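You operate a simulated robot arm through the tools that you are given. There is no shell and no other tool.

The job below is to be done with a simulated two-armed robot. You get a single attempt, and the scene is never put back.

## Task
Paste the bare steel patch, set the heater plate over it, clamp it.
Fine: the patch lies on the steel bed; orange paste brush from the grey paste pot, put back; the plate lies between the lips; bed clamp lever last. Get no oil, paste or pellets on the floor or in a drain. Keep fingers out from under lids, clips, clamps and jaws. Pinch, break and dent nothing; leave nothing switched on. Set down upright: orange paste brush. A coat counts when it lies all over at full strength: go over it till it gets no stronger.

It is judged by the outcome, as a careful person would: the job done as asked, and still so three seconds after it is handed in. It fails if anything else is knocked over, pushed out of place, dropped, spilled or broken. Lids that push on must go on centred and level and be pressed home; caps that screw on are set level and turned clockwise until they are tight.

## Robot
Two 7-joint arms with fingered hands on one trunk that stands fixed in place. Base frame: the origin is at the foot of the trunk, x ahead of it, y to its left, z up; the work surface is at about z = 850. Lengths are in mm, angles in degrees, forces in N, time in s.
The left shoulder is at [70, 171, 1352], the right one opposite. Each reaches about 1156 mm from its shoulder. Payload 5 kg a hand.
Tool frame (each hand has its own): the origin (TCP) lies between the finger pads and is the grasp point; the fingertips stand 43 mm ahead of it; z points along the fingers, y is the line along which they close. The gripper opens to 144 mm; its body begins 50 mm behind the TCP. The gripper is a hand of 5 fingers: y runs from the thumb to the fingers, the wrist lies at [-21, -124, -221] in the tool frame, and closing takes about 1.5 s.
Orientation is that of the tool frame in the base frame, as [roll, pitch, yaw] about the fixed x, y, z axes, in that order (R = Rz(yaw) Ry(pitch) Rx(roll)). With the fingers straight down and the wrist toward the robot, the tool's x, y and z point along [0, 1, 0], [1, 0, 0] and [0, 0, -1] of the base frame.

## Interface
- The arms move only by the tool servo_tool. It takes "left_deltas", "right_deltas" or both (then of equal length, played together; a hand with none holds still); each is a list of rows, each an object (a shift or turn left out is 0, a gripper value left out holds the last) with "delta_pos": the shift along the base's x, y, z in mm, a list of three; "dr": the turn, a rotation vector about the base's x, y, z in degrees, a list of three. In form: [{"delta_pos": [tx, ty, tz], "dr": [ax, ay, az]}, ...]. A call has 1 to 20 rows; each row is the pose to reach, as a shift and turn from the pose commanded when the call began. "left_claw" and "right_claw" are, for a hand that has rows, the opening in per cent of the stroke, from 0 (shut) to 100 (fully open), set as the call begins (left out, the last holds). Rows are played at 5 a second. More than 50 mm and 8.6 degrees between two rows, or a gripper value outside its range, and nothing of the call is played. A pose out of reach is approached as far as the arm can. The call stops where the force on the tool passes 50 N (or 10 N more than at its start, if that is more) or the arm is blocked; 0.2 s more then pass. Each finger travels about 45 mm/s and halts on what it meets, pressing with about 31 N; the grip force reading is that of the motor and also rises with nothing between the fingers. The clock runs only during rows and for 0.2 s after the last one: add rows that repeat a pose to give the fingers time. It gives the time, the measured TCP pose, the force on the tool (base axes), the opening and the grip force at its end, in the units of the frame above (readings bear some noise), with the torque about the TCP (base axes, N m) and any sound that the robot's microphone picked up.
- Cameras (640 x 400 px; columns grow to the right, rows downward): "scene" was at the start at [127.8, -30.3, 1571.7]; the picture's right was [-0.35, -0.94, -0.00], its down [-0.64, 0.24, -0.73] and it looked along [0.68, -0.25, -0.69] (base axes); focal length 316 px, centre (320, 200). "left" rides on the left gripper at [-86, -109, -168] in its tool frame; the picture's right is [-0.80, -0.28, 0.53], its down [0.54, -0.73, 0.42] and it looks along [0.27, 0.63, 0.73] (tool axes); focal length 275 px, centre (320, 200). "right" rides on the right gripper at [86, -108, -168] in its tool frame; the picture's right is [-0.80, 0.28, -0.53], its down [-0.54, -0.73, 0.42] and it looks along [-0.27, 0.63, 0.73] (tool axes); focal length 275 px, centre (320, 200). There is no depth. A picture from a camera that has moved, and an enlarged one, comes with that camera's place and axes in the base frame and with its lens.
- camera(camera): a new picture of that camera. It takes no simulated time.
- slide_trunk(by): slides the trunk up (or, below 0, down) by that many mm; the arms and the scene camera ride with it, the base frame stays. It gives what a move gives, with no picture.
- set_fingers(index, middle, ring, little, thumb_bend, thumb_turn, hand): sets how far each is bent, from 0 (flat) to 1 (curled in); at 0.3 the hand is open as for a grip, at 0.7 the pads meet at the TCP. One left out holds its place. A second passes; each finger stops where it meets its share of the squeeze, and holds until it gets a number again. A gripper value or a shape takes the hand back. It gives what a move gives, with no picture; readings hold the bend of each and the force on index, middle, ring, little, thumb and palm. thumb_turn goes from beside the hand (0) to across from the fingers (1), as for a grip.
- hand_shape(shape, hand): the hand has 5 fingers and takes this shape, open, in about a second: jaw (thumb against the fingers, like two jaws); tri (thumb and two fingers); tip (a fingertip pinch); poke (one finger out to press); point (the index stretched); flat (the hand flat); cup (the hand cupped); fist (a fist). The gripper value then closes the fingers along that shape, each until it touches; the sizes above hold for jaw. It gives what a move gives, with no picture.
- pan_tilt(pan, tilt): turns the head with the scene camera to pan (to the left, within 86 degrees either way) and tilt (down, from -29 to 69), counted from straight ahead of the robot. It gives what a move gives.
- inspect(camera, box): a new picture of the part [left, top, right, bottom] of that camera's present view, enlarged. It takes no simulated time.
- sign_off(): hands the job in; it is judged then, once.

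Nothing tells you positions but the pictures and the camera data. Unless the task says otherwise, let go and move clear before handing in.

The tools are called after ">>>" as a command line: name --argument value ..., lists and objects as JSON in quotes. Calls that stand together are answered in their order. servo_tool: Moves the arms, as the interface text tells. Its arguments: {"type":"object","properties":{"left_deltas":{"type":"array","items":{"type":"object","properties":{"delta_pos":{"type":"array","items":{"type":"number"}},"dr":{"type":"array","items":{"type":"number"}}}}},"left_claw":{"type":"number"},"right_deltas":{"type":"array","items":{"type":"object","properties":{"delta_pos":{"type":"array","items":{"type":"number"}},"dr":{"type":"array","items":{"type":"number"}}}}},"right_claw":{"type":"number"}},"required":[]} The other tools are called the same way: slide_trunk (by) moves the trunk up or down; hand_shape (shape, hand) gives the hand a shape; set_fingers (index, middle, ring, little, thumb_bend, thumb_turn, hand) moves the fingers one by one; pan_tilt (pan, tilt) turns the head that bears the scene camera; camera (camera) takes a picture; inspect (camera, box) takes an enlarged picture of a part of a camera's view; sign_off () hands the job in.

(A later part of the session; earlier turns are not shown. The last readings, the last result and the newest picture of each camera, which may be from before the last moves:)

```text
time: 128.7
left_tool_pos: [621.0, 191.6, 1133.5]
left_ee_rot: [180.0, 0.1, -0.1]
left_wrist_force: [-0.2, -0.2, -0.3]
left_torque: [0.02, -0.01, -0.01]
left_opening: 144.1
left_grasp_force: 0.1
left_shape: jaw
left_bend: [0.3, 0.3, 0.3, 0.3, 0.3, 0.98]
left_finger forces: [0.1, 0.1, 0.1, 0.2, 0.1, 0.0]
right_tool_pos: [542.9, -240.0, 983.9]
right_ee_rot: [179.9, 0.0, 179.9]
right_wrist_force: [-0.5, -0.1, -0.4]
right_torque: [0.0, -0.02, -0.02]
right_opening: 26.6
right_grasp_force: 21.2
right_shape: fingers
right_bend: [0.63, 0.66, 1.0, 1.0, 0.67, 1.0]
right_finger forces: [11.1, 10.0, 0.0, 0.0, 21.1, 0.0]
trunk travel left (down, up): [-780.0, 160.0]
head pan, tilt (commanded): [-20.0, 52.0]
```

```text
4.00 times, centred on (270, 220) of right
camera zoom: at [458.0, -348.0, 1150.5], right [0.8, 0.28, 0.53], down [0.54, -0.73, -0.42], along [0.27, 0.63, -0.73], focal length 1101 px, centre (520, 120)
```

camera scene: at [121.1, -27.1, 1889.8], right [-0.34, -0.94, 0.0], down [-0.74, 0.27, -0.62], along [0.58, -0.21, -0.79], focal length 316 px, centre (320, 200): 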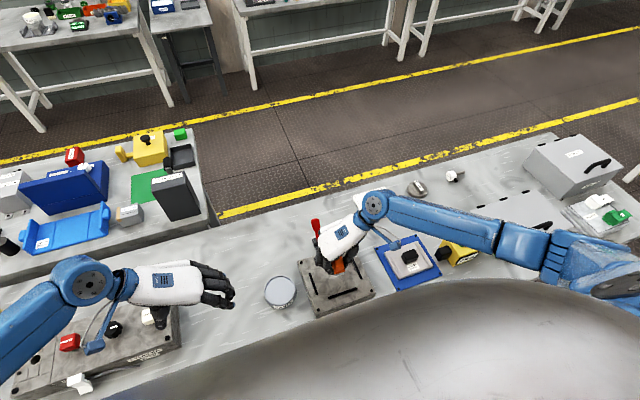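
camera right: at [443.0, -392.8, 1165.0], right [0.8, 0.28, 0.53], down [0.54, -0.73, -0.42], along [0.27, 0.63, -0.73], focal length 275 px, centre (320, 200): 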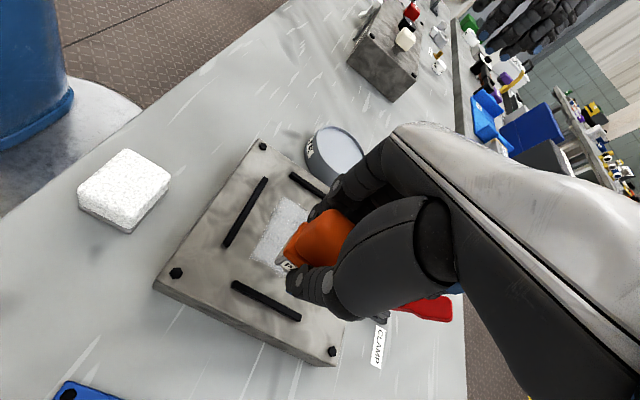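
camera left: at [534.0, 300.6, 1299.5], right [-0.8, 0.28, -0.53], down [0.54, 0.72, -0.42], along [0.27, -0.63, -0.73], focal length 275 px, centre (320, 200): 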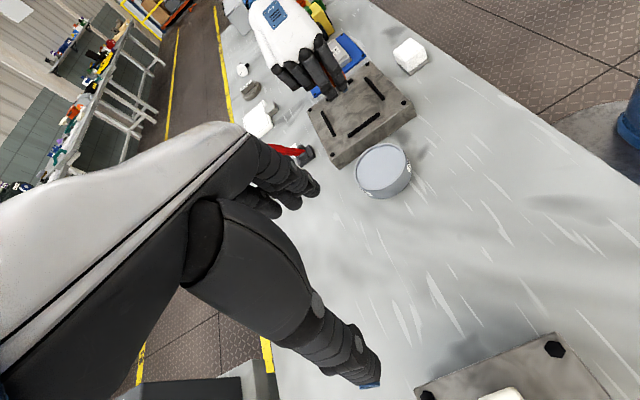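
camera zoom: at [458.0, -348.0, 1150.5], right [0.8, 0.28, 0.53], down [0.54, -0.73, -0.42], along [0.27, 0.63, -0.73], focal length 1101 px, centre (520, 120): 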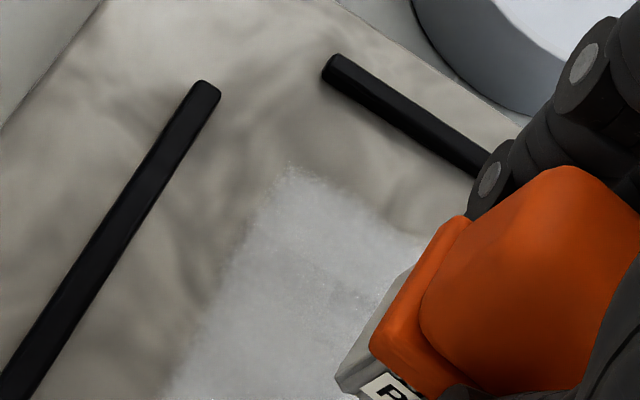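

Edges look fuller than the middle, so more paste is needed in the centre and right half. I re-dip and work there with steady contact pressure.

>>> servo_tool --right_deltas '[{"delta_pos": [3, 40, 0]}, {"delta_pos": [5, 80, 0]}, {"delta_pos": [7, 120, 0]}, {"delta_pos": [8, 160, 0]}, {"delta_pos": [8, 195, 0]}, {"delta_pos": [8, 195, -25]}, {"delta_pos": [8, 195, -45]}, {"delta_pos": [8, 195, -52]}, {"delta_pos": [8, 195, -54]}, {"delta_pos": [8, 195, -54]}, {"delta_pos": [5, 195, -54]}, {"delta_pos": [8, 195, -54]}]'

>>> servo_tool --right_deltas '[{"delta_pos": [0, 0, 15]}, {"delta_pos": [0, 0, 45]}, {"delta_pos": [-4, -40, 45]}, {"delta_pos": [-8, -85, 45]}, {"delta_pos": [-14, -130, 45]}, {"delta_pos": [-20, -170, 45]}, {"delta_pos": [-20, -185, 45]}, {"delta_pos": [-20, -185, 20]}, {"delta_pos": [-20, -185, 10]}, {"delta_pos": [-20, -185, 6.5]}, {"delta_pos": [-20, -185, 5.5]}]'

```text
time: 131.3
left_tool_pos: [618.2, 193.1, 1134.0]
left_ee_rot: [-179.9, -0.2, -0.1]
left_wrist_force: [-0.5, -0.1, 0.0]
left_torque: [0.02, 0.02, 0.03]
left_opening: 144.0
left_grasp_force: 0.0
left_shape: jaw
left_bend: [0.3, 0.3, 0.3, 0.3, 0.3, 0.98]
left_finger forces: [0.0, 0.0, 0.0, 0.1, 0.0, 0.1]
right_tool_pos: [551.1, -43.9, 930.0]
right_ee_rot: [179.9, 0.2, 180.0]
right_wrist_force: [1.9, -0.7, 19.2]
right_torque: [0.1, -0.07, -0.03]
right_opening: 26.7
right_grasp_force: 23.5
right_shape: fingers
right_bend: [0.71, 0.66, 1.0, 1.0, 0.66, 1.0]
right_finger forces: [12.6, 11.4, 0.0, 0.0, 23.3, 0.0]
trunk travel left (down, up): [-780.0, 160.0]
head pan, tilt (commanded): [-20.0, 52.0]
```

```text
time: 133.7
left_tool_pos: [619.4, 192.1, 1134.8]
left_ee_rot: [-180.0, -0.1, -0.1]
left_wrist_force: [1.4, 0.7, -0.1]
left_torque: [0.0, 0.01, -0.02]
left_opening: 143.8
left_grasp_force: 0.1
left_shape: jaw
left_bend: [0.3, 0.3, 0.3, 0.3, 0.3, 0.98]
left_finger forces: [0.0, 0.0, 0.0, 0.1, 0.0, 0.1]
right_tool_pos: [532.0, -230.5, 937.1]
right_ee_rot: [180.0, 0.0, 179.9]
right_wrist_force: [-2.3, -1.4, 21.0]
right_torque: [0.01, 0.07, 0.03]
right_opening: 26.5
right_grasp_force: 23.4
right_shape: fingers
right_bend: [0.71, 0.66, 1.0, 1.0, 0.66, 1.0]
right_finger forces: [11.6, 11.1, 0.0, 0.0, 23.9, 0.1]
trunk travel left (down, up): [-780.0, 160.0]
head pan, tilt (commanded): [-20.0, 52.0]
```

>>> servo_tool --right_deltas '[{"delta_pos": [0, 0, 0.8]}, {"delta_pos": [-12, 0, 0.8]}, {"delta_pos": [-24, 0, 0.8]}, {"delta_pos": [-12, 0, 0.8]}, {"delta_pos": [0, 0, 0.8]}, {"delta_pos": [12, 0, 0.8]}, {"delta_pos": [24, 0, 0.8]}, {"delta_pos": [24, -12, 0.8]}, {"delta_pos": [12, -12, 0.8]}, {"delta_pos": [0, -12, 0.8]}, {"delta_pos": [-12, -12, 0.8]}, {"delta_pos": [-26, -12, 0.8]}, {"delta_pos": [-26, -24, 0.8]}, {"delta_pos": [-12, -24, 0.8]}, {"delta_pos": [0, -24, 0.8]}, {"delta_pos": [12, -24, 0.8]}, {"delta_pos": [26, -24, 0.8]}, {"delta_pos": [26, -36, 0.8]}, {"delta_pos": [12, -36, 0.8]}, {"delta_pos": [0, -36, 0.8]}]'

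>>> servo_tool --right_deltas '[{"delta_pos": [-12, 0, 0]}, {"delta_pos": [-26, 0, 0]}, {"delta_pos": [-26, -7, 0]}, {"delta_pos": [-12, -7, 0]}, {"delta_pos": [0, -7, 0]}, {"delta_pos": [12, -7, 0]}, {"delta_pos": [26, -7, 0]}, {"delta_pos": [12, -7, 0]}, {"delta_pos": [0, 0, 0]}, {"delta_pos": [0, 16, 0]}, {"delta_pos": [0, 32, 0]}, {"delta_pos": [0, 48, 0]}, {"delta_pos": [14, 48, 0]}, {"delta_pos": [14, 32, 0]}, {"delta_pos": [14, 16, 0]}, {"delta_pos": [14, 0, 0]}, {"delta_pos": [14, 0, 20]}, {"delta_pos": [14, -5, 48]}, {"delta_pos": [14, -5, 48]}]'

>>> inspect --camera "left" --box '[335, 82, 375, 132]'

>>> inspect --camera "scene" --box '[320, 240, 380, 300]'

```text
time: 137.9
left_tool_pos: [619.0, 192.2, 1134.1]
left_ee_rot: [-180.0, -0.1, -0.1]
left_wrist_force: [0.1, -0.1, 0.5]
left_torque: [0.01, -0.02, 0.04]
left_opening: 143.9
left_grasp_force: 0.0
left_shape: jaw
left_bend: [0.3, 0.3, 0.3, 0.3, 0.3, 0.98]
left_finger forces: [0.0, 0.1, 0.1, 0.0, 0.0, 0.0]
right_tool_pos: [532.1, -267.1, 936.4]
right_ee_rot: [-180.0, 0.1, 179.9]
right_wrist_force: [2.6, -2.6, 12.5]
right_torque: [0.02, -0.11, -0.05]
right_opening: 26.7
right_grasp_force: 22.6
right_shape: fingers
right_bend: [0.71, 0.66, 1.0, 1.0, 0.66, 1.0]
right_finger forces: [11.7, 10.5, 0.0, 0.0, 22.9, 0.0]
trunk travel left (down, up): [-780.0, 160.0]
head pan, tilt (commanded): [-20.0, 52.0]
```

```text
time: 141.9
left_tool_pos: [619.7, 192.5, 1133.9]
left_ee_rot: [-179.9, 0.1, -0.1]
left_wrist_force: [0.6, -0.4, -0.4]
left_torque: [0.01, 0.02, 0.01]
left_opening: 143.7
left_grasp_force: 0.1
left_shape: jaw
left_bend: [0.3, 0.3, 0.3, 0.3, 0.3, 0.98]
left_finger forces: [0.0, 0.0, 0.0, 0.0, 0.0, 0.1]
right_tool_pos: [545.3, -271.6, 984.1]
right_ee_rot: [179.9, 0.1, 179.9]
right_wrist_force: [0.2, 0.0, -0.3]
right_torque: [0.0, -0.04, 0.0]
right_opening: 26.8
right_grasp_force: 20.1
right_shape: fingers
right_bend: [0.63, 0.66, 1.0, 1.0, 0.66, 1.0]
right_finger forces: [10.8, 9.3, 0.0, 0.0, 20.2, 0.1]
trunk travel left (down, up): [-780.0, 160.0]
head pan, tilt (commanded): [-20.0, 52.0]
```

```text
8.00 times, centred on (355, 107) of left
camera zoom: at [533.6, 300.5, 1299.4], right [-0.8, 0.28, -0.53], down [0.54, 0.72, -0.42], along [0.27, -0.63, -0.73], focal length 2202 px, centre (40, 944)
```

zoom: 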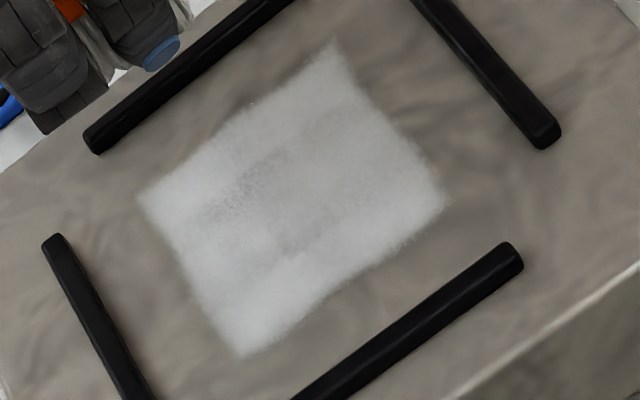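

```text
6.67 times, centred on (350, 270) of scene
camera zoom: at [120.5, -27.1, 1889.8], right [-0.34, -0.94, 0.0], down [-0.74, 0.27, -0.62], along [0.58, -0.21, -0.79], focal length 2105 px, centre (120, -267)
```

zoom: 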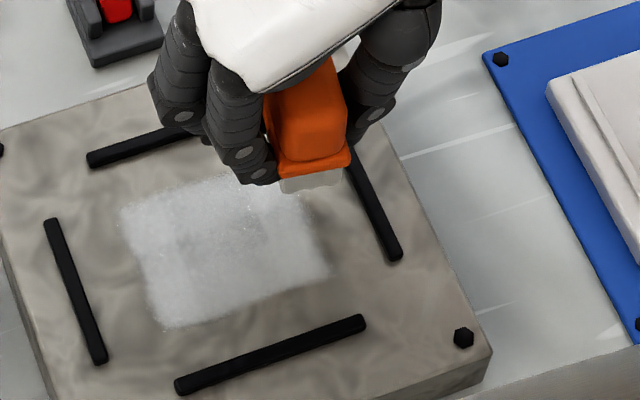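

I'll keep building it up: another dip and a full, even pass, then compare from the same view.

>>> servo_tool --right_deltas '[{"delta_pos": [1, 46, 0]}, {"delta_pos": [2, 92, 0]}, {"delta_pos": [4, 138, 0]}, {"delta_pos": [5, 184, 0]}, {"delta_pos": [6, 227, 0]}, {"delta_pos": [6, 227, -40]}, {"delta_pos": [6, 227, -52]}, {"delta_pos": [6, 227, -54]}, {"delta_pos": [6, 227, -54]}, {"delta_pos": [6, 227, -54]}, {"delta_pos": [6, 227, -40]}, {"delta_pos": [6, 227, 0]}, {"delta_pos": [0, 185, 0]}, {"delta_pos": [-6, 140, 0]}, {"delta_pos": [-14, 95, 0]}, {"delta_pos": [-14, 82, 0]}, {"delta_pos": [-14, 82, -30]}, {"delta_pos": [-14, 82, -44]}, {"delta_pos": [-14, 82, -47.5]}]'

>>> servo_tool --right_deltas '[{"delta_pos": [-14, 0, 0]}, {"delta_pos": [-28, 0, 0]}, {"delta_pos": [-14, 0, 0]}, {"delta_pos": [0, 0, 0]}, {"delta_pos": [14, 0, 0]}, {"delta_pos": [28, 0, 0]}, {"delta_pos": [28, -14, 0]}, {"delta_pos": [14, -14, 0]}, {"delta_pos": [0, -14, 0]}, {"delta_pos": [-14, -14, 0]}, {"delta_pos": [-28, -14, 0]}, {"delta_pos": [-28, -28, 0]}, {"delta_pos": [-14, -28, 0]}, {"delta_pos": [0, -28, 0]}, {"delta_pos": [14, -28, 0]}, {"delta_pos": [28, -28, 0]}, {"delta_pos": [28, -42, 0]}, {"delta_pos": [14, -42, 0]}, {"delta_pos": [0, -42, 0]}, {"delta_pos": [-14, -42, 0]}]'

>>> servo_tool --right_deltas '[{"delta_pos": [-14, 0, 0]}, {"delta_pos": [-14, -14, 0]}, {"delta_pos": [0, -14, 0]}, {"delta_pos": [14, -14, 0]}, {"delta_pos": [28, -14, 0]}, {"delta_pos": [42, -14, 0]}, {"delta_pos": [42, -28, 0]}, {"delta_pos": [28, -28, 0]}, {"delta_pos": [14, -28, 0]}, {"delta_pos": [0, -28, 0]}, {"delta_pos": [-14, -28, 0]}, {"delta_pos": [-14, -40, 0]}, {"delta_pos": [0, -40, 0]}, {"delta_pos": [14, -40, 0]}, {"delta_pos": [28, -40, 0]}, {"delta_pos": [42, -40, 0]}, {"delta_pos": [28, -40, 0]}, {"delta_pos": [28, -40, 20]}, {"delta_pos": [28, -40, 48]}]'

>>> inspect --camera "left" --box '[335, 82, 375, 132]'

>>> inspect --camera "scene" --box '[320, 240, 380, 300]'

```text
time: 145.9
left_tool_pos: [619.2, 191.3, 1134.2]
left_ee_rot: [179.9, 0.1, -0.1]
left_wrist_force: [-1.2, -0.4, -0.2]
left_torque: [-0.01, 0.02, -0.02]
left_opening: 143.9
left_grasp_force: 0.0
left_shape: jaw
left_bend: [0.3, 0.3, 0.3, 0.3, 0.3, 0.98]
left_finger forces: [0.0, 0.0, 0.0, 0.0, 0.1, 0.0]
right_tool_pos: [532.1, -189.8, 936.6]
right_ee_rot: [179.9, 0.1, 179.9]
right_wrist_force: [0.8, -0.6, 3.8]
right_torque: [0.02, -0.02, -0.02]
right_opening: 26.9
right_grasp_force: 20.3
right_shape: fingers
right_bend: [0.63, 0.66, 1.0, 1.0, 0.66, 1.0]
right_finger forces: [10.9, 9.5, 0.1, 0.0, 21.3, 0.0]
trunk travel left (down, up): [-780.0, 160.0]
head pan, tilt (commanded): [-20.0, 52.0]
```

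```text
time: 150.1
left_tool_pos: [622.0, 192.6, 1134.3]
left_ee_rot: [179.9, 0.0, 0.0]
left_wrist_force: [-0.1, -1.0, 0.1]
left_torque: [0.0, -0.01, 0.01]
left_opening: 143.5
left_grasp_force: 0.1
left_shape: jaw
left_bend: [0.3, 0.3, 0.3, 0.3, 0.3, 0.98]
left_finger forces: [0.1, 0.1, 0.1, 0.0, 0.0, 0.0]
right_tool_pos: [519.1, -231.3, 937.2]
right_ee_rot: [-180.0, 0.1, 179.9]
right_wrist_force: [2.7, -1.0, 4.8]
right_torque: [0.09, -0.09, -0.03]
right_opening: 27.1
right_grasp_force: 22.0
right_shape: fingers
right_bend: [0.63, 0.66, 1.0, 1.0, 0.66, 1.0]
right_finger forces: [11.8, 10.3, 0.0, 0.0, 21.5, 0.1]
trunk travel left (down, up): [-780.0, 160.0]
head pan, tilt (commanded): [-20.0, 52.0]
```

```text
time: 154.1
left_tool_pos: [619.9, 190.7, 1133.1]
left_ee_rot: [-180.0, -0.1, -0.1]
left_wrist_force: [-0.3, -0.6, -0.4]
left_torque: [0.03, 0.01, 0.01]
left_opening: 143.8
left_grasp_force: 0.1
left_shape: jaw
left_bend: [0.3, 0.3, 0.3, 0.3, 0.3, 0.98]
left_finger forces: [0.0, 0.0, 0.0, 0.0, 0.1, 0.0]
right_tool_pos: [545.2, -272.8, 985.6]
right_ee_rot: [-180.0, -0.1, -180.0]
right_wrist_force: [-0.6, 0.5, -1.0]
right_torque: [-0.04, -0.01, 0.03]
right_opening: 27.2
right_grasp_force: 21.1
right_shape: fingers
right_bend: [0.63, 0.66, 1.0, 1.0, 0.66, 1.0]
right_finger forces: [11.0, 9.4, 0.0, 0.0, 20.6, 0.0]
trunk travel left (down, up): [-780.0, 160.0]
head pan, tilt (commanded): [-20.0, 52.0]
```

```text
8.00 times, centred on (355, 107) of left
camera zoom: at [534.1, 300.6, 1299.1], right [-0.8, 0.28, -0.53], down [0.54, 0.73, -0.42], along [0.27, -0.63, -0.73], focal length 2202 px, centre (40, 944)
```

zoom: 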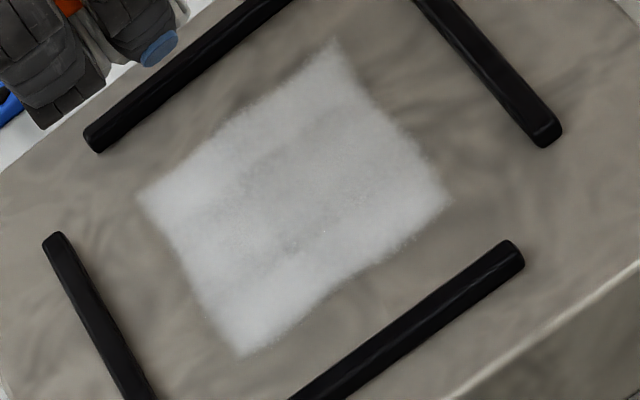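

```text
6.67 times, centred on (350, 270) of scene
camera zoom: at [121.2, -27.0, 1889.6], right [-0.34, -0.94, 0.0], down [-0.74, 0.27, -0.62], along [0.58, -0.21, -0.79], focal length 2105 px, centre (120, -267)
```

zoom: 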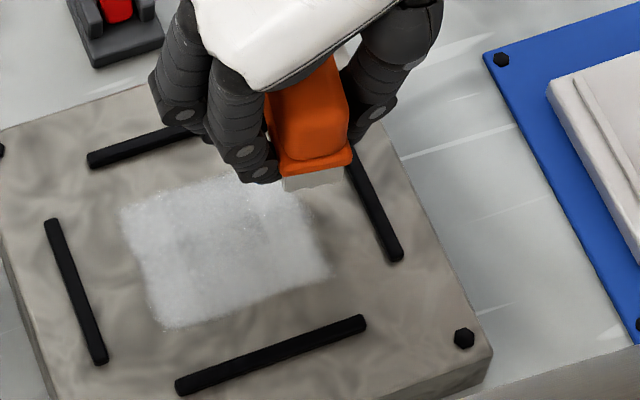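

The appearance is barely changing now. For certainty I do one more dip, starting this time at the right side and centre, working back to the left.

>>> servo_tool --right_deltas '[{"delta_pos": [1, 46, 0]}, {"delta_pos": [2, 92, 0]}, {"delta_pos": [4, 138, 0]}, {"delta_pos": [5, 184, 0]}, {"delta_pos": [6, 228, 0]}, {"delta_pos": [6, 228, -40]}, {"delta_pos": [6, 228, -53]}, {"delta_pos": [6, 228, -56]}, {"delta_pos": [6, 228, -56]}, {"delta_pos": [6, 228, -56]}, {"delta_pos": [6, 228, -40]}, {"delta_pos": [6, 228, 0]}, {"delta_pos": [4, 184, 0]}, {"delta_pos": [0, 138, 0]}, {"delta_pos": [-6, 92, 0]}, {"delta_pos": [-14, 46, 0]}, {"delta_pos": [-14, 2, 0]}, {"delta_pos": [-14, 2, -30]}, {"delta_pos": [-14, 2, -45]}, {"delta_pos": [-14, 2, -49.5]}]'

>>> servo_tool --right_deltas '[{"delta_pos": [-14, 0, 0]}, {"delta_pos": [-28, 0, 0]}, {"delta_pos": [-14, 0, 0]}, {"delta_pos": [0, 0, 0]}, {"delta_pos": [14, 0, 0]}, {"delta_pos": [28, 0, 0]}, {"delta_pos": [28, 14, 0]}, {"delta_pos": [14, 14, 0]}, {"delta_pos": [0, 14, 0]}, {"delta_pos": [-14, 14, 0]}, {"delta_pos": [-28, 14, 0]}, {"delta_pos": [-28, 28, 0]}, {"delta_pos": [-14, 28, 0]}, {"delta_pos": [0, 28, 0]}, {"delta_pos": [14, 28, 0]}, {"delta_pos": [28, 28, 0]}, {"delta_pos": [28, 42, 0]}, {"delta_pos": [14, 42, 0]}, {"delta_pos": [0, 42, 0]}, {"delta_pos": [-14, 42, 0]}]'

>>> servo_tool --right_deltas '[{"delta_pos": [-14, 0, 0]}, {"delta_pos": [-14, 14, 0]}, {"delta_pos": [0, 14, 0]}, {"delta_pos": [14, 14, 0]}, {"delta_pos": [28, 14, 0]}, {"delta_pos": [42, 14, 0]}, {"delta_pos": [42, 28, 0]}, {"delta_pos": [28, 28, 0]}, {"delta_pos": [14, 28, 0]}, {"delta_pos": [0, 28, 0]}, {"delta_pos": [-14, 28, 0]}, {"delta_pos": [-14, 40, 0]}, {"delta_pos": [0, 40, 0]}, {"delta_pos": [14, 40, 0]}, {"delta_pos": [28, 40, 0]}, {"delta_pos": [42, 40, 0]}, {"delta_pos": [28, 40, 0]}, {"delta_pos": [28, 40, 20]}, {"delta_pos": [28, 40, 48]}]'

>>> inspect --camera "left" --box '[335, 82, 375, 132]'

>>> inspect --camera "scene" --box '[320, 240, 380, 300]'

```text
time: 158.3
left_tool_pos: [619.5, 191.3, 1133.2]
left_ee_rot: [-180.0, -0.1, 0.0]
left_wrist_force: [0.4, 0.1, 0.1]
left_torque: [0.01, 0.0, 0.0]
left_opening: 143.8
left_grasp_force: 0.1
left_shape: jaw
left_bend: [0.3, 0.3, 0.3, 0.3, 0.3, 0.98]
left_finger forces: [0.0, 0.1, 0.0, 0.0, 0.1, 0.1]
right_tool_pos: [532.0, -269.7, 936.5]
right_ee_rot: [179.8, 0.2, 179.9]
right_wrist_force: [1.8, 3.0, 10.2]
right_torque: [0.16, -0.07, -0.02]
right_opening: 27.3
right_grasp_force: 21.8
right_shape: fingers
right_bend: [0.63, 0.66, 1.0, 1.0, 0.66, 1.0]
right_finger forces: [12.3, 11.6, 0.1, 0.1, 21.4, 0.1]
trunk travel left (down, up): [-780.0, 160.0]
head pan, tilt (commanded): [-20.0, 52.0]
```

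```text
time: 162.5
left_tool_pos: [618.7, 192.9, 1132.9]
left_ee_rot: [180.0, 0.0, 0.0]
left_wrist_force: [-0.4, 0.0, 0.4]
left_torque: [0.0, 0.0, -0.02]
left_opening: 143.8
left_grasp_force: 0.0
left_shape: jaw
left_bend: [0.3, 0.3, 0.3, 0.3, 0.3, 0.98]
left_finger forces: [0.1, 0.1, 0.0, 0.0, 0.1, 0.0]
right_tool_pos: [517.4, -224.4, 935.3]
right_ee_rot: [180.0, 0.1, 180.0]
right_wrist_force: [7.9, 1.9, 33.2]
right_torque: [-0.66, -0.49, 0.16]
right_opening: 26.8
right_grasp_force: 36.2
right_shape: fingers
right_bend: [0.71, 0.65, 1.0, 1.0, 0.66, 1.0]
right_finger forces: [8.8, 14.6, 0.0, 0.0, 48.7, 0.0]
trunk travel left (down, up): [-780.0, 160.0]
head pan, tilt (commanded): [-20.0, 52.0]
```

```text
time: 163.3
left_tool_pos: [619.0, 194.6, 1132.4]
left_ee_rot: [179.9, 0.0, 0.1]
left_wrist_force: [0.0, -1.0, -0.6]
left_torque: [-0.01, 0.06, 0.01]
left_opening: 144.0
left_grasp_force: 0.0
left_shape: jaw
left_bend: [0.3, 0.3, 0.3, 0.3, 0.3, 0.98]
left_finger forces: [0.0, 0.0, 0.1, 0.0, 0.0, 0.1]
right_tool_pos: [517.2, -212.7, 936.3]
right_ee_rot: [179.9, -0.1, -179.9]
right_wrist_force: [-5.2, -5.4, 31.2]
right_torque: [-1.21, 0.53, -0.04]
right_opening: 27.6
right_grasp_force: 31.2
right_shape: fingers
right_bend: [0.71, 0.67, 1.0, 1.0, 0.66, 1.0]
right_finger forces: [10.4, 6.9, 0.1, 0.1, 45.1, 0.1]
trunk travel left (down, up): [-780.0, 160.0]
head pan, tilt (commanded): [-20.0, 52.0]
stopped in row 4 (right hand): the force on the tool passed its limit at 52 N (the readings are from after the stop); the commanded pose is now the measured one
```

```text
8.00 times, centred on (355, 107) of left
camera zoom: at [532.8, 302.6, 1298.7], right [-0.8, 0.28, -0.53], down [0.54, 0.73, -0.42], along [0.27, -0.63, -0.73], focal length 2202 px, centre (40, 944)
```

zoom: 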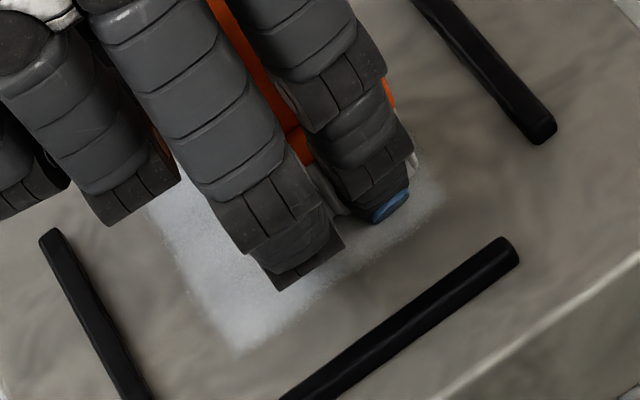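

```text
6.67 times, centred on (350, 270) of scene
camera zoom: at [120.1, -26.0, 1889.4], right [-0.34, -0.94, 0.0], down [-0.74, 0.27, -0.62], along [0.58, -0.21, -0.79], focal length 2105 px, centre (120, -267)
```

zoom: 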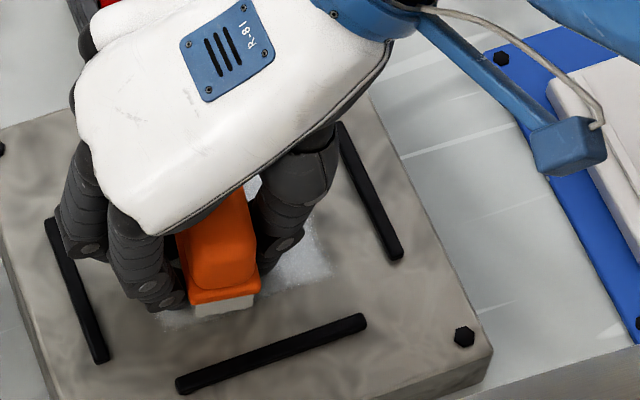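

The contact force rose too much (the brush probably shifted in the grip). I lift straight up and inspect.

>>> servo_tool --right_deltas '[{"delta_pos": [0, 0, 3]}, {"delta_pos": [0, 0, 10]}, {"delta_pos": [0, 0, 25]}, {"delta_pos": [0, 0, 45]}, {"delta_pos": [0, 0, 45]}]'

>>> inspect --camera "right" --box '[220, 180, 360, 320]'

>>> inspect --camera "scene" --box '[310, 230, 390, 310]'

>>> inspect --camera "left" --box '[300, 50, 400, 150]'

```text
time: 164.5
left_tool_pos: [619.0, 193.1, 1132.3]
left_ee_rot: [-180.0, 0.1, 0.1]
left_wrist_force: [0.3, -0.1, -0.9]
left_torque: [0.0, -0.01, 0.02]
left_opening: 143.9
left_grasp_force: 0.0
left_shape: jaw
left_bend: [0.3, 0.3, 0.3, 0.3, 0.3, 0.98]
left_finger forces: [0.1, 0.1, 0.0, 0.1, 0.0, 0.0]
right_tool_pos: [517.1, -215.2, 979.8]
right_ee_rot: [-180.0, -0.3, -179.9]
right_wrist_force: [0.0, 0.3, -1.2]
right_torque: [0.0, 0.0, -0.02]
right_opening: 27.6
right_grasp_force: 20.4
right_shape: fingers
right_bend: [0.71, 0.66, 1.0, 1.0, 0.66, 1.0]
right_finger forces: [10.9, 9.4, 0.2, 0.0, 20.3, 0.0]
trunk travel left (down, up): [-780.0, 160.0]
head pan, tilt (commanded): [-20.0, 52.0]
```

```text
2.86 times, centred on (290, 250) of right
camera zoom: at [431.5, -321.9, 1147.3], right [0.8, 0.29, 0.53], down [0.54, -0.73, -0.43], along [0.26, 0.63, -0.73], focal length 786 px, centre (406, 57)
```

zoom: 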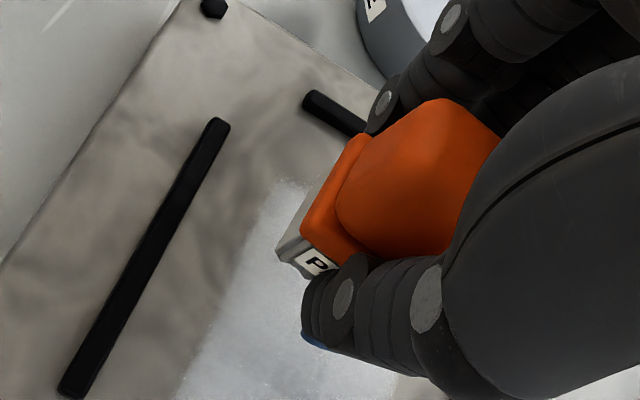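

```text
5.00 times, centred on (350, 270) of scene
camera zoom: at [121.6, -27.3, 1889.7], right [-0.34, -0.94, 0.0], down [-0.74, 0.27, -0.62], along [0.58, -0.21, -0.79], focal length 1578 px, centre (170, -150)
```

zoom: 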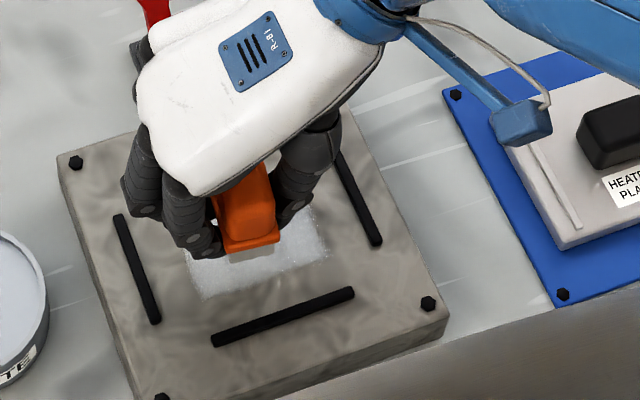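

```text
4.00 times, centred on (350, 100) of left
camera zoom: at [534.0, 301.4, 1299.1], right [-0.8, 0.28, -0.53], down [0.54, 0.73, -0.42], along [0.27, -0.63, -0.73], focal length 1101 px, centre (200, 600)
```

zoom: 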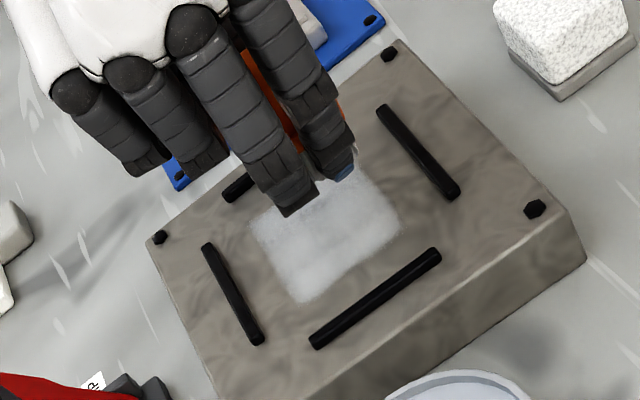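

The brush is still upright in my grip; the bed, lips and patch look fine. I lift away toward the brush's home so I can judge the coat unobstructed.

>>> servo_tool --right_deltas '[{"delta_pos": [0, 0, 25], "dr": [0, 0.3, 0]}, {"delta_pos": [-25, 17, 50], "dr": [0, 0.3, 0]}, {"delta_pos": [-55, 36, 60], "dr": [0, 0.3, 0]}, {"delta_pos": [-85, 55, 60], "dr": [0, 0.3, 0]}, {"delta_pos": [-115, 75, 60], "dr": [0, 0.3, 0]}, {"delta_pos": [-145, 95, 60], "dr": [0, 0.3, 0]}, {"delta_pos": [-152, 103, 60], "dr": [0, 0.3, 0]}, {"delta_pos": [-152, 103, 60], "dr": [0, 0.3, 0]}]'

>>> inspect --camera "left" --box '[335, 82, 375, 132]'

>>> inspect --camera "scene" --box '[320, 240, 380, 300]'

>>> inspect --camera "scene" --box '[255, 265, 315, 325]'

>>> camera --camera "right"

```text
time: 166.3
left_tool_pos: [620.3, 193.3, 1134.3]
left_ee_rot: [-180.0, 0.0, 0.0]
left_wrist_force: [-0.4, 0.3, 0.3]
left_torque: [0.01, 0.01, -0.02]
left_opening: 143.8
left_grasp_force: 0.0
left_shape: jaw
left_bend: [0.3, 0.3, 0.3, 0.3, 0.3, 0.98]
left_finger forces: [0.0, 0.1, 0.0, 0.1, 0.0, 0.0]
right_tool_pos: [365.3, -111.1, 1038.8]
right_ee_rot: [179.9, -0.5, -180.0]
right_wrist_force: [-0.2, -0.3, 0.0]
right_torque: [-0.01, 0.04, -0.02]
right_opening: 27.6
right_grasp_force: 19.9
right_shape: fingers
right_bend: [0.71, 0.66, 1.0, 1.0, 0.66, 1.0]
right_finger forces: [10.8, 9.6, 0.1, 0.0, 20.4, 0.0]
trunk travel left (down, up): [-780.0, 160.0]
head pan, tilt (commanded): [-20.0, 52.0]
```

```text
8.00 times, centred on (355, 107) of left
camera zoom: at [534.1, 301.3, 1299.1], right [-0.8, 0.28, -0.53], down [0.54, 0.73, -0.42], along [0.27, -0.63, -0.73], focal length 2202 px, centre (40, 944)
```

zoom: 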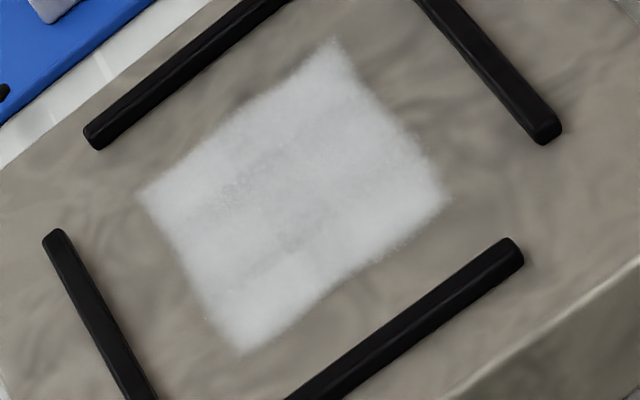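

```text
6.67 times, centred on (350, 270) of scene
camera zoom: at [121.7, -27.5, 1889.7], right [-0.34, -0.94, 0.0], down [-0.74, 0.27, -0.62], along [0.58, -0.21, -0.79], focal length 2105 px, centre (120, -267)
```

zoom: 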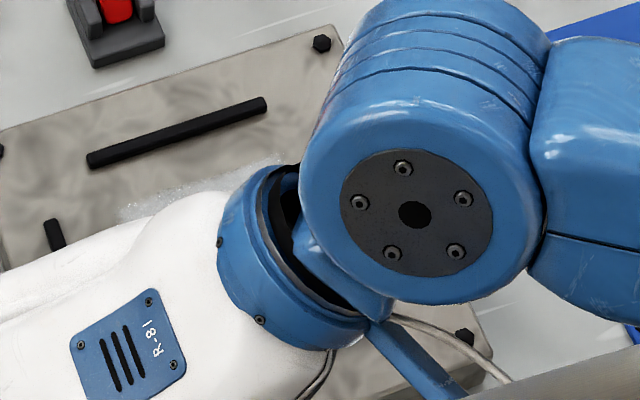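

```text
6.67 times, centred on (285, 295) of scene
camera zoom: at [121.7, -27.5, 1889.7], right [-0.34, -0.94, 0.0], down [-0.74, 0.27, -0.62], along [0.58, -0.21, -0.79], focal length 2105 px, centre (553, -433)
```

zoom: 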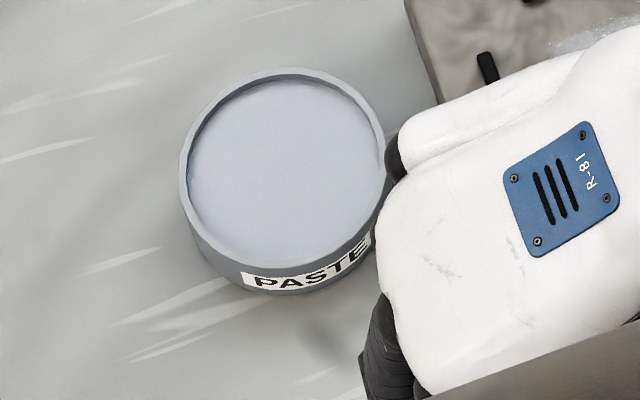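

```text
taken
camera right: at [280.4, -218.6, 1207.5], right [0.8, 0.29, 0.53], down [0.54, -0.73, -0.43], along [0.26, 0.63, -0.73], focal length 275 px, centre (320, 200)
```

right: 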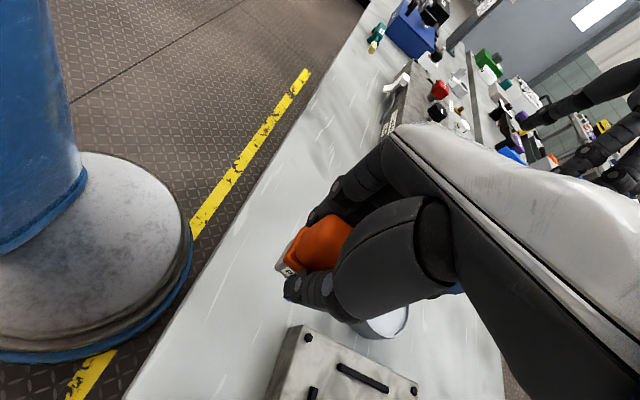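

The middle of the patch still looks slightly weaker than its edges, and my thumb has crept down close to the bristle tips. I'll set the brush down at its home, re-grip higher, and then finish the centre. First turn back to yaw 90 over the home spot.

>>> servo_tool --right_deltas '[{"delta_pos": [0, 0, 0], "dr": [0, 0.3, -7]}, {"delta_pos": [0, 0, 0], "dr": [0, 0.3, -15]}, {"delta_pos": [0, 0, 0], "dr": [0, 0.3, -23]}, {"delta_pos": [0, 0, 0], "dr": [0, 0.3, -31]}, {"delta_pos": [0, 0, 0], "dr": [0, 0.3, -39]}, {"delta_pos": [0, 0, 0], "dr": [0, 0.3, -47]}, {"delta_pos": [0, 0, 0], "dr": [0, 0.3, -55]}, {"delta_pos": [0, 0, 0], "dr": [0, 0.3, -63]}, {"delta_pos": [0, 0, 0], "dr": [0, 0.3, -71]}, {"delta_pos": [0, 0, 0], "dr": [0, 0.3, -79]}, {"delta_pos": [0, 0, 0], "dr": [0, 0.3, -87]}, {"delta_pos": [0, 0, 0], "dr": [0, 0.3, -90]}, {"delta_pos": [0, 0, -40], "dr": [0, 0.3, -90]}, {"delta_pos": [0, 0, -70], "dr": [0, 0.3, -90]}, {"delta_pos": [0, 0, -70], "dr": [0, 0.3, -90]}]'

>>> inspect --camera "right" --box '[220, 180, 380, 340]'

>>> inspect --camera "left" --box '[350, 20, 490, 140]'

```text
time: 169.5
left_tool_pos: [619.1, 193.7, 1132.3]
left_ee_rot: [180.0, -0.1, 0.0]
left_wrist_force: [-0.9, 0.6, -0.3]
left_torque: [0.0, -0.04, 0.02]
left_opening: 143.9
left_grasp_force: 0.0
left_shape: jaw
left_bend: [0.3, 0.3, 0.3, 0.3, 0.3, 0.98]
left_finger forces: [0.0, 0.0, 0.1, 0.0, 0.1, 0.0]
right_tool_pos: [365.4, -110.8, 969.5]
right_ee_rot: [-179.8, -0.8, 90.0]
right_wrist_force: [-0.6, 0.5, -1.3]
right_torque: [0.01, -0.04, -0.02]
right_opening: 27.5
right_grasp_force: 20.3
right_shape: fingers
right_bend: [0.71, 0.66, 1.0, 1.0, 0.66, 1.0]
right_finger forces: [10.7, 9.5, 0.1, 0.1, 20.4, 0.0]
trunk travel left (down, up): [-780.0, 160.0]
head pan, tilt (commanded): [-20.0, 52.0]
```

```text
2.50 times, centred on (300, 260) of right
camera zoom: at [257.6, -26.0, 1137.5], right [0.29, -0.8, 0.52], down [-0.73, -0.54, -0.43], along [0.62, -0.26, -0.74], focal length 688 px, centre (370, 50)
```

zoom: 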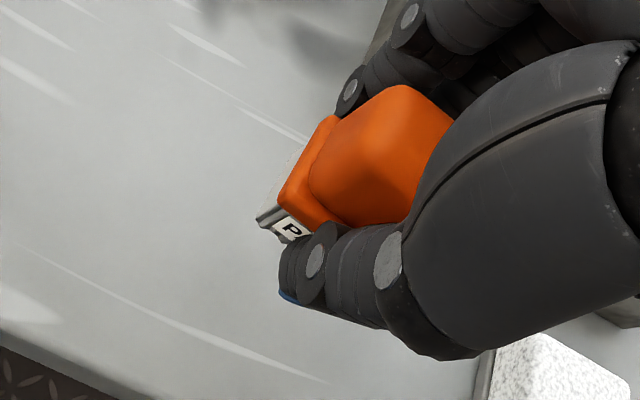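

```text
3.33 times, centred on (420, 80) of left
camera zoom: at [533.3, 301.8, 1299.3], right [-0.8, 0.28, -0.53], down [0.54, 0.73, -0.42], along [0.27, -0.63, -0.73], focal length 918 px, centre (-13, 600)
```

zoom: 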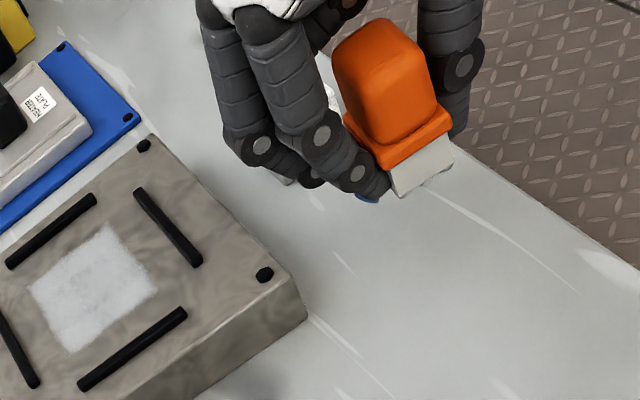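

I correct the small offset and tilt and lower the brush to its home spot until it touches.

>>> servo_tool --right_deltas '[{"delta_pos": [2, -1.5, -20], "dr": [-0.8, -0.2, 0]}, {"delta_pos": [2, -1.5, -40], "dr": [-0.8, -0.2, 0]}, {"delta_pos": [2, -1.5, -55], "dr": [-0.8, -0.2, 0]}, {"delta_pos": [2, -1.5, -63], "dr": [-0.8, -0.2, 0]}, {"delta_pos": [2, -1.5, -66], "dr": [-0.8, -0.2, 0]}, {"delta_pos": [2, -1.5, -66], "dr": [-0.8, -0.2, 0]}]'

>>> servo_tool --right_deltas '[{"delta_pos": [0, 0, -1.5]}, {"delta_pos": [0, 0, -2.5]}, {"delta_pos": [0, 0, -2.5]}]'

>>> inspect --camera "left" --box '[370, 20, 470, 120]'

```text
time: 170.9
left_tool_pos: [619.4, 193.3, 1133.5]
left_ee_rot: [-180.0, 0.0, 0.0]
left_wrist_force: [0.8, 0.3, 0.6]
left_torque: [0.01, -0.02, -0.01]
left_opening: 143.8
left_grasp_force: 0.1
left_shape: jaw
left_bend: [0.3, 0.3, 0.3, 0.3, 0.3, 0.98]
left_finger forces: [0.1, 0.0, 0.1, 0.1, 0.1, 0.0]
right_tool_pos: [365.0, -112.7, 903.7]
right_ee_rot: [180.0, 0.1, 90.0]
right_wrist_force: [0.5, 0.8, -1.0]
right_torque: [0.0, -0.01, 0.02]
right_opening: 27.6
right_grasp_force: 20.7
right_shape: fingers
right_bend: [0.71, 0.66, 1.0, 1.0, 0.66, 1.0]
right_finger forces: [10.9, 9.7, 0.1, 0.0, 20.4, 0.1]
trunk travel left (down, up): [-780.0, 160.0]
head pan, tilt (commanded): [-20.0, 52.0]
```

```text
time: 171.7
left_tool_pos: [620.0, 193.3, 1132.5]
left_ee_rot: [-180.0, 0.0, 0.0]
left_wrist_force: [0.3, 0.1, 0.0]
left_torque: [-0.02, 0.02, 0.02]
left_opening: 144.2
left_grasp_force: 0.0
left_shape: jaw
left_bend: [0.3, 0.3, 0.3, 0.3, 0.3, 0.98]
left_finger forces: [0.0, 0.0, 0.0, 0.0, 0.1, 0.1]
right_tool_pos: [366.8, -111.4, 899.7]
right_ee_rot: [179.9, 0.1, 90.1]
right_wrist_force: [0.4, 0.5, -0.9]
right_torque: [0.01, 0.0, 0.05]
right_opening: 27.7
right_grasp_force: 21.0
right_shape: fingers
right_bend: [0.71, 0.66, 1.0, 1.0, 0.66, 1.0]
right_finger forces: [10.8, 9.7, 0.1, 0.1, 20.4, 0.0]
trunk travel left (down, up): [-780.0, 160.0]
head pan, tilt (commanded): [-20.0, 52.0]
```

```text
4.00 times, centred on (420, 70) of left
camera zoom: at [533.5, 301.6, 1299.3], right [-0.8, 0.28, -0.53], down [0.54, 0.73, -0.42], along [0.27, -0.63, -0.73], focal length 1101 px, centre (-80, 720)
```

zoom: 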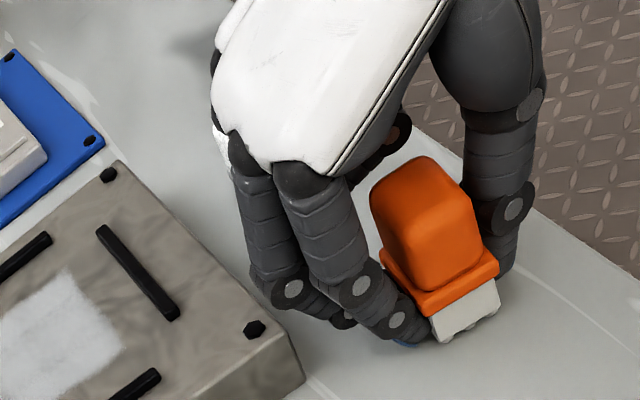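

Not touching yet; a few more millimetres in small steps.

>>> servo_tool --right_deltas '[{"delta_pos": [0, 0, -1]}, {"delta_pos": [0, 0, -1.5]}]'

>>> servo_tool --right_deltas '[{"delta_pos": [0, 0, -1]}, {"delta_pos": [0, 0, -1.5]}]'

```text
time: 172.3
left_tool_pos: [619.9, 193.2, 1132.4]
left_ee_rot: [-179.9, 0.0, 0.1]
left_wrist_force: [0.4, -0.4, 0.1]
left_torque: [0.0, 0.03, -0.02]
left_opening: 144.1
left_grasp_force: 0.0
left_shape: jaw
left_bend: [0.3, 0.3, 0.3, 0.3, 0.3, 0.98]
left_finger forces: [0.0, 0.0, 0.0, 0.0, 0.0, 0.1]
right_tool_pos: [365.9, -112.2, 899.9]
right_ee_rot: [180.0, 0.1, 90.3]
right_wrist_force: [-0.1, 0.3, -0.9]
right_torque: [0.05, 0.0, 0.0]
right_opening: 27.6
right_grasp_force: 20.5
right_shape: fingers
right_bend: [0.71, 0.66, 1.0, 1.0, 0.66, 1.0]
right_finger forces: [10.7, 9.5, 0.1, 0.0, 20.5, 0.1]
trunk travel left (down, up): [-780.0, 160.0]
head pan, tilt (commanded): [-20.0, 52.0]
```

```text
time: 172.9
left_tool_pos: [619.5, 193.0, 1132.5]
left_ee_rot: [-179.9, 0.0, 0.0]
left_wrist_force: [-0.1, -1.1, 0.3]
left_torque: [-0.01, -0.02, 0.0]
left_opening: 144.0
left_grasp_force: 0.0
left_shape: jaw
left_bend: [0.3, 0.3, 0.3, 0.3, 0.3, 0.98]
left_finger forces: [0.0, 0.0, 0.1, 0.0, 0.1, 0.1]
right_tool_pos: [367.3, -111.8, 897.7]
right_ee_rot: [-180.0, 0.1, 90.1]
right_wrist_force: [0.6, 0.6, -0.5]
right_torque: [0.01, 0.0, -0.02]
right_opening: 27.6
right_grasp_force: 20.3
right_shape: fingers
right_bend: [0.71, 0.66, 1.0, 1.0, 0.66, 1.0]
right_finger forces: [10.9, 9.7, 0.0, 0.0, 20.4, 0.0]
trunk travel left (down, up): [-780.0, 160.0]
head pan, tilt (commanded): [-20.0, 52.0]
```

Still no contact; I check whether the thumb or bristles are nearest the table.

>>> inspect --camera "right" --box '[240, 200, 340, 300]'

>>> inspect --camera "left" --box '[395, 55, 465, 125]'

```text
4.00 times, centred on (290, 250) of right
camera zoom: at [257.9, -24.9, 1065.0], right [0.29, -0.8, 0.54], down [-0.73, -0.54, -0.42], along [0.63, -0.27, -0.73], focal length 1101 px, centre (440, 0)
```

zoom: 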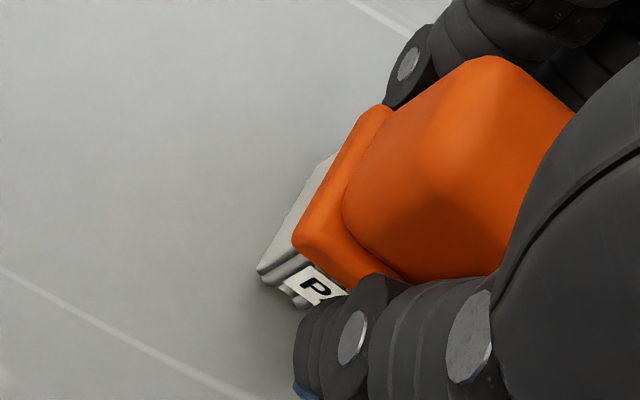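

```text
5.71 times, centred on (430, 90) of left
camera zoom: at [533.5, 301.9, 1299.2], right [-0.8, 0.28, -0.53], down [0.54, 0.73, -0.42], along [0.27, -0.63, -0.73], focal length 1573 px, centre (-309, 829)
```

zoom: 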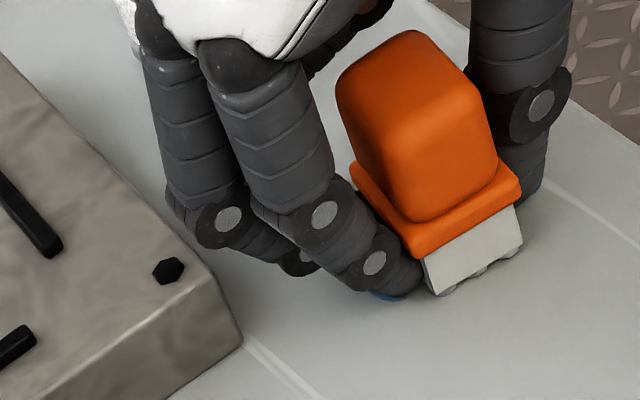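

The bristle tips are still ~4 mm above the table while the fingertips are about level with them. I lower a bit more, watching for touch.

>>> servo_tool --right_deltas '[{"delta_pos": [0, 0, -1]}, {"delta_pos": [0, 0, -2]}, {"delta_pos": [0, 0, -2]}]'

>>> servo_tool --right_deltas '[{"delta_pos": [0, 0, -1]}, {"delta_pos": [0, 0, -1.5]}, {"delta_pos": [0, 0, -1.5]}]'

>>> inspect --camera "left" --box '[395, 55, 465, 125]'

```text
time: 173.7
left_tool_pos: [619.2, 193.6, 1132.4]
left_ee_rot: [179.9, 0.0, 0.0]
left_wrist_force: [-0.2, 0.1, -1.1]
left_torque: [-0.03, -0.05, -0.02]
left_opening: 143.7
left_grasp_force: 0.0
left_shape: jaw
left_bend: [0.3, 0.3, 0.3, 0.3, 0.3, 0.98]
left_finger forces: [0.1, 0.0, 0.0, 0.1, 0.0, 0.0]
right_tool_pos: [365.5, -111.6, 896.0]
right_ee_rot: [179.9, 0.0, 90.1]
right_wrist_force: [-1.5, -0.7, 12.7]
right_torque: [0.01, 0.24, 0.01]
right_opening: 27.7
right_grasp_force: 23.9
right_shape: fingers
right_bend: [0.71, 0.66, 1.0, 1.0, 0.66, 1.0]
right_finger forces: [10.7, 9.7, 0.0, 0.0, 28.3, 0.0]
trunk travel left (down, up): [-780.0, 160.0]
head pan, tilt (commanded): [-20.0, 52.0]
```

```text
time: 174.5
left_tool_pos: [618.2, 192.5, 1134.5]
left_ee_rot: [179.9, -0.1, 0.0]
left_wrist_force: [0.2, 0.2, 0.9]
left_torque: [0.0, 0.0, 0.02]
left_opening: 143.7
left_grasp_force: 0.1
left_shape: jaw
left_bend: [0.3, 0.3, 0.3, 0.3, 0.3, 0.98]
left_finger forces: [0.0, 0.0, 0.0, 0.1, 0.0, 0.1]
right_tool_pos: [365.9, -111.5, 895.6]
right_ee_rot: [179.8, 0.2, 90.0]
right_wrist_force: [-3.3, -2.2, 38.2]
right_torque: [0.17, 1.2, 0.06]
right_opening: 27.7
right_grasp_force: 37.8
right_shape: fingers
right_bend: [0.71, 0.66, 1.0, 1.0, 0.66, 1.0]
right_finger forces: [10.7, 10.2, 0.1, 0.0, 54.9, 0.0]
trunk travel left (down, up): [-780.0, 160.0]
head pan, tilt (commanded): [-20.0, 52.0]
```

```text
5.71 times, centred on (430, 90) of left
camera zoom: at [531.4, 301.9, 1300.5], right [-0.8, 0.28, -0.54], down [0.54, 0.73, -0.42], along [0.27, -0.63, -0.73], focal length 1573 px, centre (-309, 829)
```

zoom: 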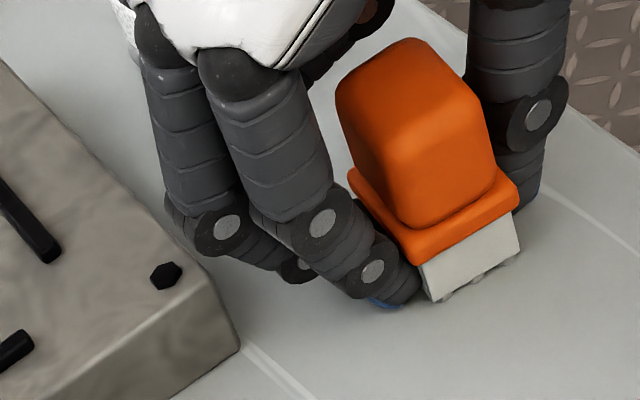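

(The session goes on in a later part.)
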